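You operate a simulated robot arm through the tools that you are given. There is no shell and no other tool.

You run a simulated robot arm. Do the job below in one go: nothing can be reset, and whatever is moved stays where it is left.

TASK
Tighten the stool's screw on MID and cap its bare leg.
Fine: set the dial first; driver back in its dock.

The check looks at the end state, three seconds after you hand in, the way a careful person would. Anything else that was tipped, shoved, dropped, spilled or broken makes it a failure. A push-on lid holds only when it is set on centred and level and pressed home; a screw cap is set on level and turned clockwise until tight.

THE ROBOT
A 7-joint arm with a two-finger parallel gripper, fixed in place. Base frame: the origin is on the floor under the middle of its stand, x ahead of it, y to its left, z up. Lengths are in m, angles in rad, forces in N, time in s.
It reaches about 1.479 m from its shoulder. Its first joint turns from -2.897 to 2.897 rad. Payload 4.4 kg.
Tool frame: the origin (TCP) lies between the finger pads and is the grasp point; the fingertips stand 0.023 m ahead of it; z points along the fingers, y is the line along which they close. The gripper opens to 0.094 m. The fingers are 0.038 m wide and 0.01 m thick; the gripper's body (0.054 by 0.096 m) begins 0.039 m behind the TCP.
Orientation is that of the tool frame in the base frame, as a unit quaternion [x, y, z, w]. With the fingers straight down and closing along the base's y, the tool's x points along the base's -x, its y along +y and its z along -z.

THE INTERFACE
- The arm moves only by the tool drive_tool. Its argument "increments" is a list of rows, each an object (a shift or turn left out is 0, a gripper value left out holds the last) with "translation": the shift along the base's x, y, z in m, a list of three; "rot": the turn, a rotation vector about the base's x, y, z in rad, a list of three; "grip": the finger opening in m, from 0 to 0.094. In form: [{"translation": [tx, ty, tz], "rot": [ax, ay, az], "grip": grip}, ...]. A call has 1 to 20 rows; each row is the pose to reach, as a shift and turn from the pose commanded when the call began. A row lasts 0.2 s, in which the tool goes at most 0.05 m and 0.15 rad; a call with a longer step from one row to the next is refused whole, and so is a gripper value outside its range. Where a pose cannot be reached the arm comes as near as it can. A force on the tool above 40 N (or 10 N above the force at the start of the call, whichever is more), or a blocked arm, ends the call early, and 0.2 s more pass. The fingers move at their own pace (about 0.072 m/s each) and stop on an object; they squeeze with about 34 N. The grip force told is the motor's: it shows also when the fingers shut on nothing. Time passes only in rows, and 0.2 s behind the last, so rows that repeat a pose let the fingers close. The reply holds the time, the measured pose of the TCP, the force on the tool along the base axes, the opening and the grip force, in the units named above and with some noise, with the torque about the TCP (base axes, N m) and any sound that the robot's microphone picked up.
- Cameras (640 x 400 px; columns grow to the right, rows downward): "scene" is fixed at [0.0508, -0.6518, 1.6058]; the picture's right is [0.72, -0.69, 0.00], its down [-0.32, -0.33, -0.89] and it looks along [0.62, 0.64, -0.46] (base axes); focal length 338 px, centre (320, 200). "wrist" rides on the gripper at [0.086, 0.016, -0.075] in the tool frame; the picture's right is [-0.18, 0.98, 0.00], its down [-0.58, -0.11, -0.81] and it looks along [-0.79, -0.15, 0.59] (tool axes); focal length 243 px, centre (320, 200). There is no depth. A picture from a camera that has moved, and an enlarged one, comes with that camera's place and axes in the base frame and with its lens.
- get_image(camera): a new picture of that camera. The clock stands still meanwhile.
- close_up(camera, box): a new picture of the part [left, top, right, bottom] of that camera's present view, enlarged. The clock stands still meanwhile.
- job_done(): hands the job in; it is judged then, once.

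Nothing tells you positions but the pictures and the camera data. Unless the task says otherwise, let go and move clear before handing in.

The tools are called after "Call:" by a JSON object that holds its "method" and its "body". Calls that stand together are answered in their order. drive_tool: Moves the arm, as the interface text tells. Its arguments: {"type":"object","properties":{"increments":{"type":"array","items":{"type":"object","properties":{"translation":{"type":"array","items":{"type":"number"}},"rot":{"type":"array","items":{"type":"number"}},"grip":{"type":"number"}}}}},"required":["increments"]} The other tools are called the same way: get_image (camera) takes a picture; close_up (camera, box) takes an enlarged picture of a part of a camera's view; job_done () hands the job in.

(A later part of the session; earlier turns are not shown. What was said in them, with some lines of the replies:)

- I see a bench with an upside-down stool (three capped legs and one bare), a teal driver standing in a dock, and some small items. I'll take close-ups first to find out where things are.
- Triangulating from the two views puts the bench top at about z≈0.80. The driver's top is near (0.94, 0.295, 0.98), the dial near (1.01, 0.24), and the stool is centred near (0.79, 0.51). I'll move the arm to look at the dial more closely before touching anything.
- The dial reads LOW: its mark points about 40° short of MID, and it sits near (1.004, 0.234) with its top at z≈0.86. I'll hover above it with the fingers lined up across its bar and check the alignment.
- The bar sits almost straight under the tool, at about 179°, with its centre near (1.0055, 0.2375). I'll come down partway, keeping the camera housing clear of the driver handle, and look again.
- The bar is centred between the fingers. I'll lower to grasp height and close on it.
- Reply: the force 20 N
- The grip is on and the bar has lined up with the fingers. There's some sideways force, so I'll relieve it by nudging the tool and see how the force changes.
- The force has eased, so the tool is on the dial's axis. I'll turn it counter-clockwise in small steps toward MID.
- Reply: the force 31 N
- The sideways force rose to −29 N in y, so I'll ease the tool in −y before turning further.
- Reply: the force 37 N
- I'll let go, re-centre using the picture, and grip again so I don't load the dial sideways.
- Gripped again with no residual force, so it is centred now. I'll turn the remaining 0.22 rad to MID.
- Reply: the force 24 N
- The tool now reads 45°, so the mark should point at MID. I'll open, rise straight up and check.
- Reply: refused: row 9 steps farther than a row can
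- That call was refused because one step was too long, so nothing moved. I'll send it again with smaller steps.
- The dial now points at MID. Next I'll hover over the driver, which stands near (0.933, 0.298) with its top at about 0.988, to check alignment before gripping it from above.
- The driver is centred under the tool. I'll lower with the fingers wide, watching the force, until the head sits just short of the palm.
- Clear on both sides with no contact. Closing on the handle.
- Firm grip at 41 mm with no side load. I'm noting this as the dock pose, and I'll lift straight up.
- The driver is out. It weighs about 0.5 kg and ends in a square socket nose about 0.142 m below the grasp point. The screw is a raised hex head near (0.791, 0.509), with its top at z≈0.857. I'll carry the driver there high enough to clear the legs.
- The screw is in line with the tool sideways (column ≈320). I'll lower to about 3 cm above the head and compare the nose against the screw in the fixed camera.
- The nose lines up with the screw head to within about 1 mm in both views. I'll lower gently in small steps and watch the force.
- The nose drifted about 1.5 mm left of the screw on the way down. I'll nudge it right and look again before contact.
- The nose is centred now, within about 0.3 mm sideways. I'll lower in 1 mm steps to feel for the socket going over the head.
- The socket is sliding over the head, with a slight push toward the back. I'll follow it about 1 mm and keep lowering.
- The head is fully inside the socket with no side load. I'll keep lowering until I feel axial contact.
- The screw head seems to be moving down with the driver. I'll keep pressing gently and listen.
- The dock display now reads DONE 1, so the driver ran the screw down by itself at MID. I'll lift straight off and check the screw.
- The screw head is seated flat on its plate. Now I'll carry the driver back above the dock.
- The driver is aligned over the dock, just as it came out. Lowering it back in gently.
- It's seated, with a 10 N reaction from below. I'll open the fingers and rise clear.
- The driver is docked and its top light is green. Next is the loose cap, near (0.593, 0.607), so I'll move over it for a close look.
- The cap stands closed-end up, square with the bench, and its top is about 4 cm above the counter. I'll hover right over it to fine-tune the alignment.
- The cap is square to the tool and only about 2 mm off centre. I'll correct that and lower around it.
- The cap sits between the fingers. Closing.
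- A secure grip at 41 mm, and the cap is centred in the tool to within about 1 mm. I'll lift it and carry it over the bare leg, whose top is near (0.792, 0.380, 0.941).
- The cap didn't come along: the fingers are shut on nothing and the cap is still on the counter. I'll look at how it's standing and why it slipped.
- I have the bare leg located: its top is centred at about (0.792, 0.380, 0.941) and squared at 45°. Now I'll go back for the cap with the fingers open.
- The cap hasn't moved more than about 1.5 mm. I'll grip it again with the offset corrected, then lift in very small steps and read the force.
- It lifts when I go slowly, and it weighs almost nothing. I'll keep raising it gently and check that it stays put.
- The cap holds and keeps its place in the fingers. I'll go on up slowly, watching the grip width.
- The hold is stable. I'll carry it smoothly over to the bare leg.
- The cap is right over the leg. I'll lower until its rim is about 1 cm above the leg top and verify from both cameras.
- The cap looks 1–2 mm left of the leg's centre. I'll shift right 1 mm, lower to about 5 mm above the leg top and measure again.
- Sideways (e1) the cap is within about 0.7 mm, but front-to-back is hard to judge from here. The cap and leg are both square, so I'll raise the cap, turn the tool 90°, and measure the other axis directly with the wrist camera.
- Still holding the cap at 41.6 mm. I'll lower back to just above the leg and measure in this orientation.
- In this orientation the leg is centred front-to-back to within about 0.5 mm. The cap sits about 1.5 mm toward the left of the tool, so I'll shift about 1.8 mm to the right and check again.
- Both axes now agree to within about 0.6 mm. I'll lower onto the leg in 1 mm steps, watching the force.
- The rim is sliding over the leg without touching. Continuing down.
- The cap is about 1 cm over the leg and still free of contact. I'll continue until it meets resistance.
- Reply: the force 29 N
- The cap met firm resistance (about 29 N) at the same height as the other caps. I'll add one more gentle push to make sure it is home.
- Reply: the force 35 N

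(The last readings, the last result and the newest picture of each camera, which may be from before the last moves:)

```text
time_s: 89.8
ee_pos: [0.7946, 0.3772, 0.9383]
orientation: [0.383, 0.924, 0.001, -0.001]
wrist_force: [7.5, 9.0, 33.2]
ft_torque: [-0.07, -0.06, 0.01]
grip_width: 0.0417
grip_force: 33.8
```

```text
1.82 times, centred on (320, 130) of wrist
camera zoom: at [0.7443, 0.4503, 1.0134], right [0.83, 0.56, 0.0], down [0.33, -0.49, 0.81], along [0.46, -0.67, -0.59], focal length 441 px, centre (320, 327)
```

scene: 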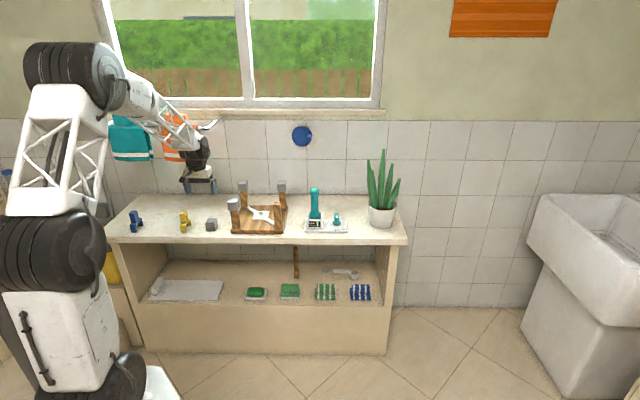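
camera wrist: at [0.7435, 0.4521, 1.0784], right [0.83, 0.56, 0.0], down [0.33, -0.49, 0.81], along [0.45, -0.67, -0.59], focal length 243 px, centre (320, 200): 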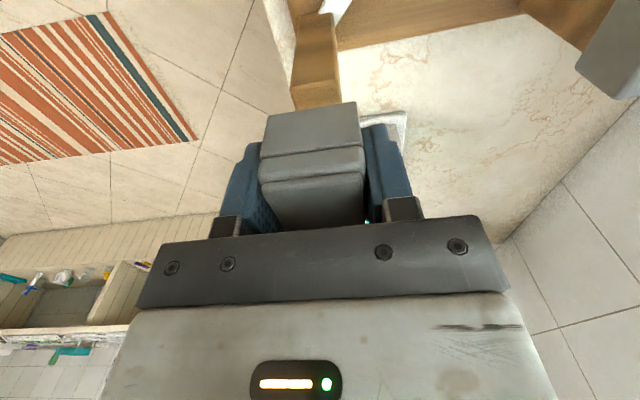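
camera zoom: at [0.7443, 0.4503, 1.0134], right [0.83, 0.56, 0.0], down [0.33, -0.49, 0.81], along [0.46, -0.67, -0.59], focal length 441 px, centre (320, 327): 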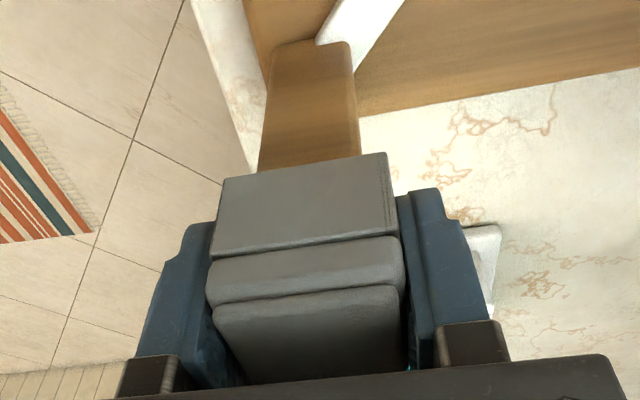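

The cap has bottomed out, because the fingers now slip slightly on it at about 33 N. I'll release, rise clear, and inspect it.

Call:
{"method": "drive_tool", "body": {"increments": [{"translation": [0, 0, 0.0005], "grip": 0.06}, {"translation": [0, 0, 0.0005], "grip": 0.07}, {"translation": [0, 0, 0.0005], "grip": 0.08}, {"translation": [0, 0, 0.0005], "grip": 0.08}, {"translation": [0, 0, 0.01]}, {"translation": [0, 0, 0.03]}, {"translation": [0, 0, 0.06]}, {"translation": [0, 0, 0.09]}, {"translation": [0, 0, 0.09]}]}}

Call:
{"method": "close_up", "body": {"camera": "scene", "box": [225, 150, 315, 240]}}

Call:
{"method": "close_up", "body": {"camera": "scene", "box": [265, 180, 300, 220]}}

Call:
{"method": "get_image", "body": {"camera": "wrist"}}

```text
time_s: 91.8
ee_pos: [0.7939, 0.3758, 1.0266]
orientation: [0.384, 0.924, 0.001, 0.0]
wrist_force: [-0.2, -0.5, -0.1]
ft_torque: [-0.01, 0.01, 0.0]
grip_width: 0.08
grip_force: 0.1
```

```text
4.44 times, centred on (270, 195) of scene
camera zoom: at [0.0508, -0.6518, 1.6058], right [0.72, -0.69, 0.0], down [-0.32, -0.33, -0.89], along [0.62, 0.64, -0.46], focal length 1503 px, centre (542, 222)
```

zoom: 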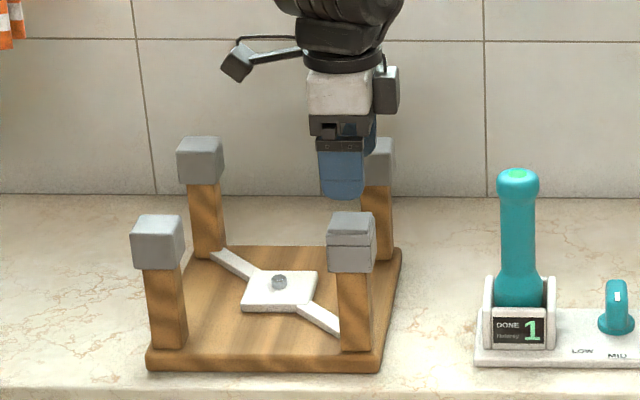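

```text
10.00 times, centred on (282, 200) of scene
camera zoom: at [0.0508, -0.6518, 1.6058], right [0.72, -0.69, 0.0], down [-0.32, -0.33, -0.89], along [0.62, 0.64, -0.46], focal length 3381 px, centre (695, 200)
```

zoom: 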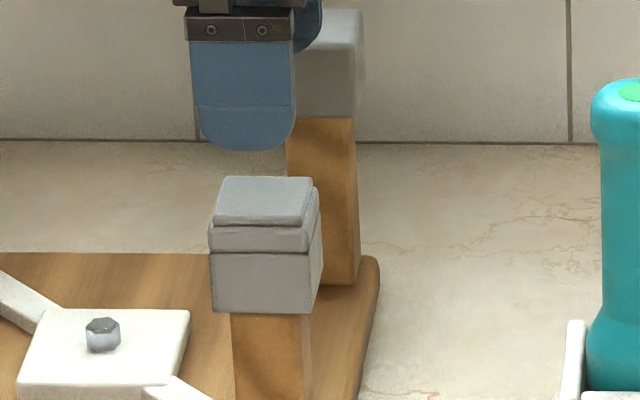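

```text
taken
camera wrist: at [0.7444, 0.4493, 1.103], right [0.83, 0.56, 0.0], down [0.33, -0.49, 0.81], along [0.45, -0.67, -0.59], focal length 243 px, centre (320, 200)
```

wrist: 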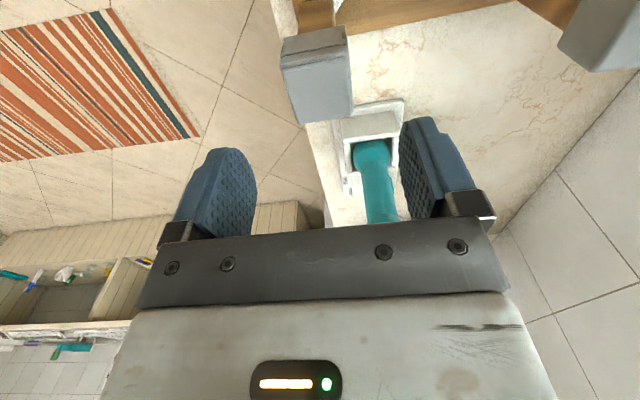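

The cap is on. I'll zoom in to check it is centred, level and fully down compared with the other caps.

Call:
{"method": "close_up", "body": {"camera": "scene", "box": [270, 192, 292, 217]}}

Call:
{"method": "close_up", "body": {"camera": "scene", "box": [222, 192, 246, 217]}}

Call:
{"method": "close_up", "body": {"camera": "wrist", "box": [260, 0, 380, 140]}}

```text
16.00 times, centred on (281, 204) of scene
camera zoom: at [0.0508, -0.6518, 1.6058], right [0.72, -0.69, 0.0], down [-0.32, -0.33, -0.89], along [0.62, 0.64, -0.46], focal length 5410 px, centre (944, 128)
```

zoom: 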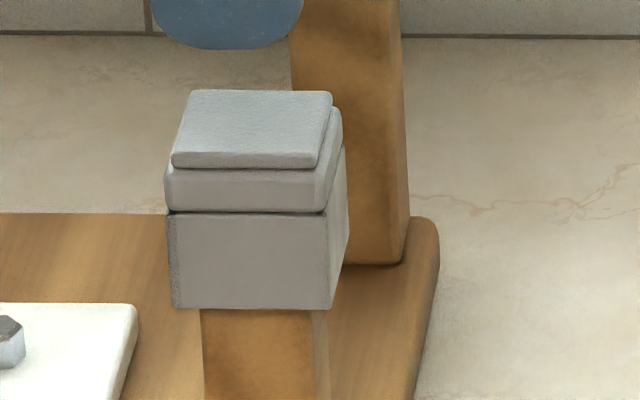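

```text
16.00 times, centred on (234, 204) of scene
camera zoom: at [0.0508, -0.6518, 1.6058], right [0.72, -0.69, 0.0], down [-0.32, -0.33, -0.89], along [0.62, 0.64, -0.46], focal length 5410 px, centre (1696, 128)
```

zoom: 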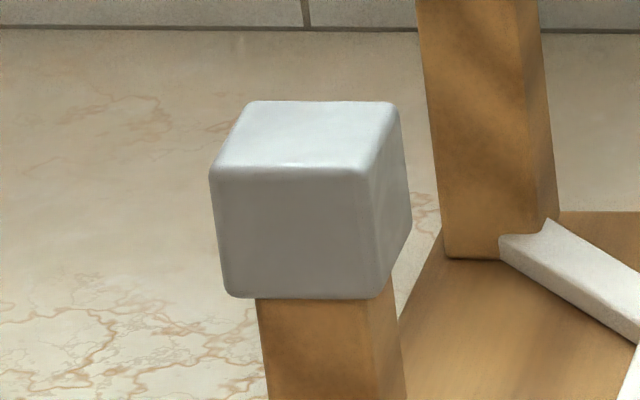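

```text
2.86 times, centred on (320, 70) of wrist
camera zoom: at [0.7444, 0.4493, 1.103], right [0.83, 0.56, 0.0], down [0.33, -0.49, 0.81], along [0.45, -0.67, -0.59], focal length 693 px, centre (320, 571)
```

zoom: 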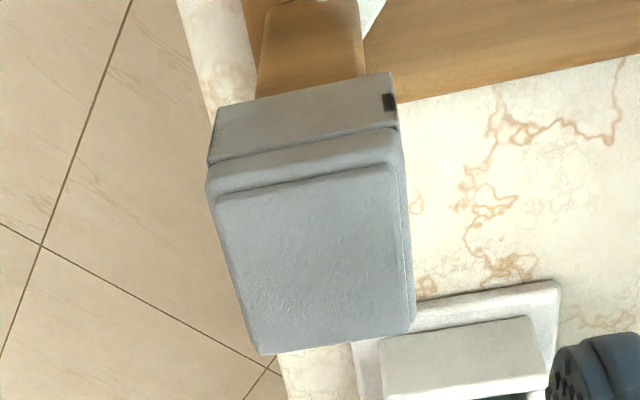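

Cap measurements: level, centred within about 0.6 mm, and its top is in line with the others. To be sure it is home, I'll press straight down on its top with the closed fingertips, on centre.

Call:
{"method": "drive_tool", "body": {"increments": [{"translation": [-0.0006, 0.0012, 0.0], "grip": 0.0}, {"translation": [-0.0012, 0.0025, 0.0]}, {"translation": [-0.0012, 0.0025, 0.0]}, {"translation": [-0.0012, 0.0025, 0.0]}, {"translation": [-0.0012, 0.0025, -0.01]}, {"translation": [-0.0012, 0.0025, -0.022]}, {"translation": [-0.0012, 0.0025, -0.032]}, {"translation": [-0.0012, 0.0025, -0.039]}, {"translation": [-0.0012, 0.0025, -0.042]}, {"translation": [-0.0012, 0.0025, -0.042]}]}}

Call:
{"method": "close_up", "body": {"camera": "scene", "box": [265, 180, 300, 220]}}

Call:
{"method": "get_image", "body": {"camera": "wrist"}}

```text
time_s: 94.0
ee_pos: [0.7932, 0.3794, 0.9851]
orientation: [0.384, 0.924, 0.001, 0.0]
wrist_force: [-0.4, 0.1, 0.0]
ft_torque: [0.0, 0.02, 0.03]
grip_width: 0.0
grip_force: 33.8
```

```text
10.00 times, centred on (282, 200) of scene
camera zoom: at [0.0508, -0.6518, 1.6058], right [0.72, -0.69, 0.0], down [-0.32, -0.33, -0.89], along [0.62, 0.64, -0.46], focal length 3381 px, centre (695, 200)
```

zoom: 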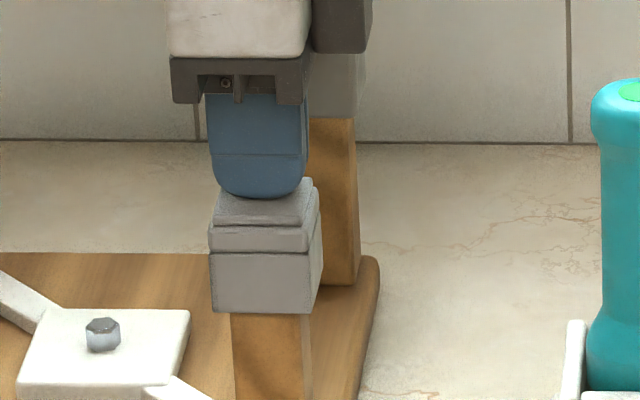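

```text
taken
camera wrist: at [0.7434, 0.453, 1.0598], right [0.83, 0.56, 0.0], down [0.33, -0.49, 0.81], along [0.45, -0.67, -0.59], focal length 243 px, centre (320, 200)
```

wrist: 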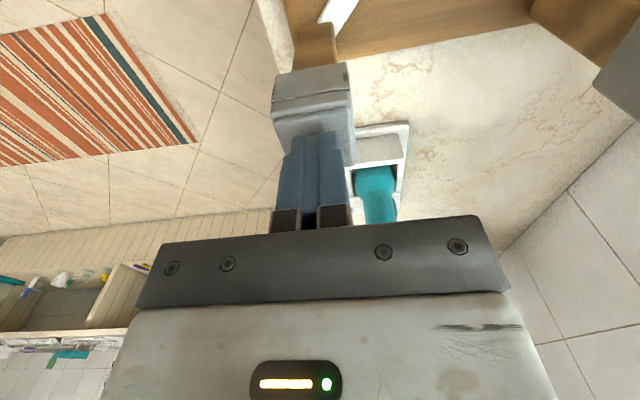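

Call:
{"method": "drive_tool", "body": {"increments": [{"translation": [0, 0, -0.002], "grip": 0.0}, {"translation": [0, 0, -0.004]}, {"translation": [0, 0, -0.005]}, {"translation": [0, 0, -0.006]}, {"translation": [0, 0, -0.007]}, {"translation": [0, 0, -0.0075]}]}}

```text
time_s: 95.0
ee_pos: [0.7943, 0.3812, 0.9812]
orientation: [0.383, 0.924, 0.001, 0.002]
wrist_force: [1.2, 0.9, 8.3]
ft_torque: [0.02, 0.01, 0.03]
grip_width: 0.0
grip_force: 33.9
stopped in row 5: the force on the tool passed its limit at 42 N (the readings are from after the stop); the commanded pose is now the measured one
```

I pressed with 42 N and the cap did not move any further, so it is home. Now I'll back straight up and look everything over.

Call:
{"method": "drive_tool", "body": {"increments": [{"translation": [0, 0, 0.005], "grip": 0.0}, {"translation": [0, 0, 0.02]}, {"translation": [0, 0, 0.05]}, {"translation": [0, 0, 0.09]}, {"translation": [0, 0, 0.13]}, {"translation": [-0.02, -0.02, 0.16]}, {"translation": [-0.045, -0.045, 0.18]}, {"translation": [-0.07, -0.07, 0.2]}, {"translation": [-0.1, -0.1, 0.22]}, {"translation": [-0.13, -0.13, 0.24]}, {"translation": [-0.16, -0.16, 0.25]}, {"translation": [-0.19, -0.19, 0.26]}, {"translation": [-0.19, -0.19, 0.26]}]}}

Call:
{"method": "get_image", "body": {"camera": "scene"}}

Call:
{"method": "close_up", "body": {"camera": "scene", "box": [190, 160, 350, 250]}}

Call:
{"method": "close_up", "body": {"camera": "scene", "box": [265, 180, 300, 220]}}

Call:
{"method": "close_up", "body": {"camera": "scene", "box": [295, 180, 350, 240]}}

```text
time_s: 97.8
ee_pos: [0.6067, 0.1913, 1.2396]
orientation: [0.383, 0.924, 0.002, 0.002]
wrist_force: [0.5, 0.5, 0.0]
ft_torque: [0.0, 0.0, -0.02]
grip_width: 0.0
grip_force: 33.9
```

```text
taken
```

scene: 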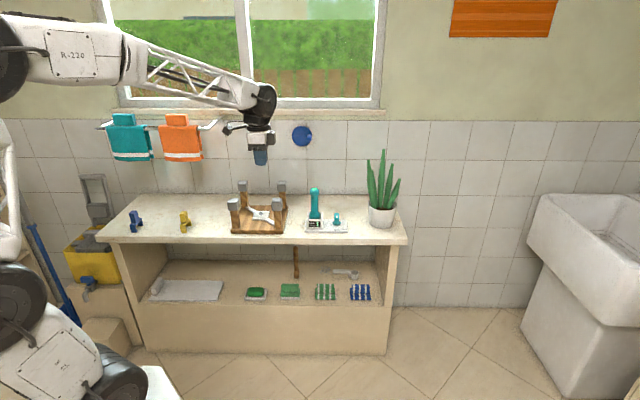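

```text
4.00 times, centred on (270, 205) of scene
camera zoom: at [0.0508, -0.6518, 1.6058], right [0.72, -0.69, 0.0], down [-0.32, -0.33, -0.89], along [0.62, 0.64, -0.46], focal length 1352 px, centre (520, 180)
```

zoom: 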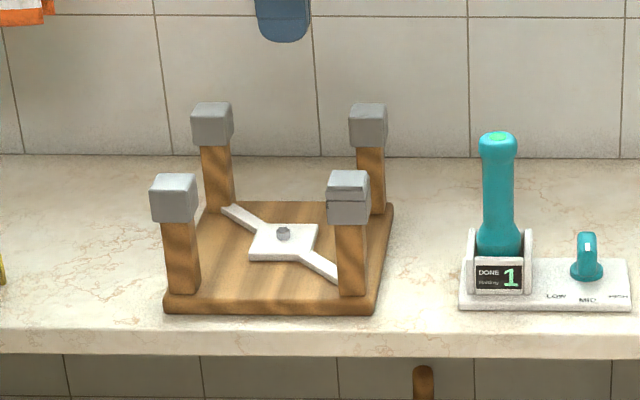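

```text
10.00 times, centred on (282, 200) of scene
camera zoom: at [0.0508, -0.6518, 1.6058], right [0.72, -0.69, 0.0], down [-0.32, -0.33, -0.89], along [0.62, 0.64, -0.46], focal length 3381 px, centre (695, 200)
```

zoom: 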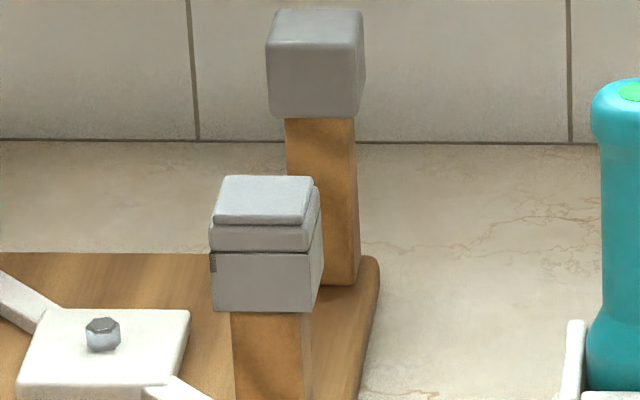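

```text
6.67 times, centred on (322, 210) of scene
camera zoom: at [0.0508, -0.6518, 1.6058], right [0.72, -0.69, 0.0], down [-0.32, -0.33, -0.89], along [0.62, 0.64, -0.46], focal length 2254 px, centre (303, 133)
```

zoom: 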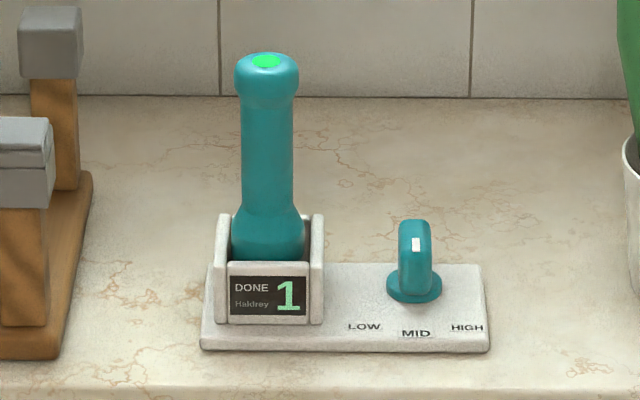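

Final check: the screw is flat on its plate, the dial is on MID and the dock reads DONE 1. The driver is back in its dock with a green light, all four legs are capped, and the stool and clips haven't moved. The arm is clear, so I'm handing in.

Call:
{"method": "job_done", "body": {}}

```text
The job is handed in.
```

The job is finished and handed in. I don't have the check's verdict.

- **Dial:** set to MID first, before I touched the driver. It started on LOW.
- **Screw:** the driver ran it down at MID until its head sat flat on the plate, and the dock's display went from DONE 0 to DONE 1.
- **Driver:** back upright in its dock, with a green light on top.
- **Cap:** on the bare leg, level and centred to within about 1 mm. I pressed it home twice, the second time with 42 N straight down on its top, and it did not move further. Its top is level with the other three.

My first try at picking up the cap slipped. The cap stayed upright on the counter within about 1.5 mm of its spot, and the second pick-up held. In the last pictures nothing else had been moved or knocked over, and the arm was clear of the bench.
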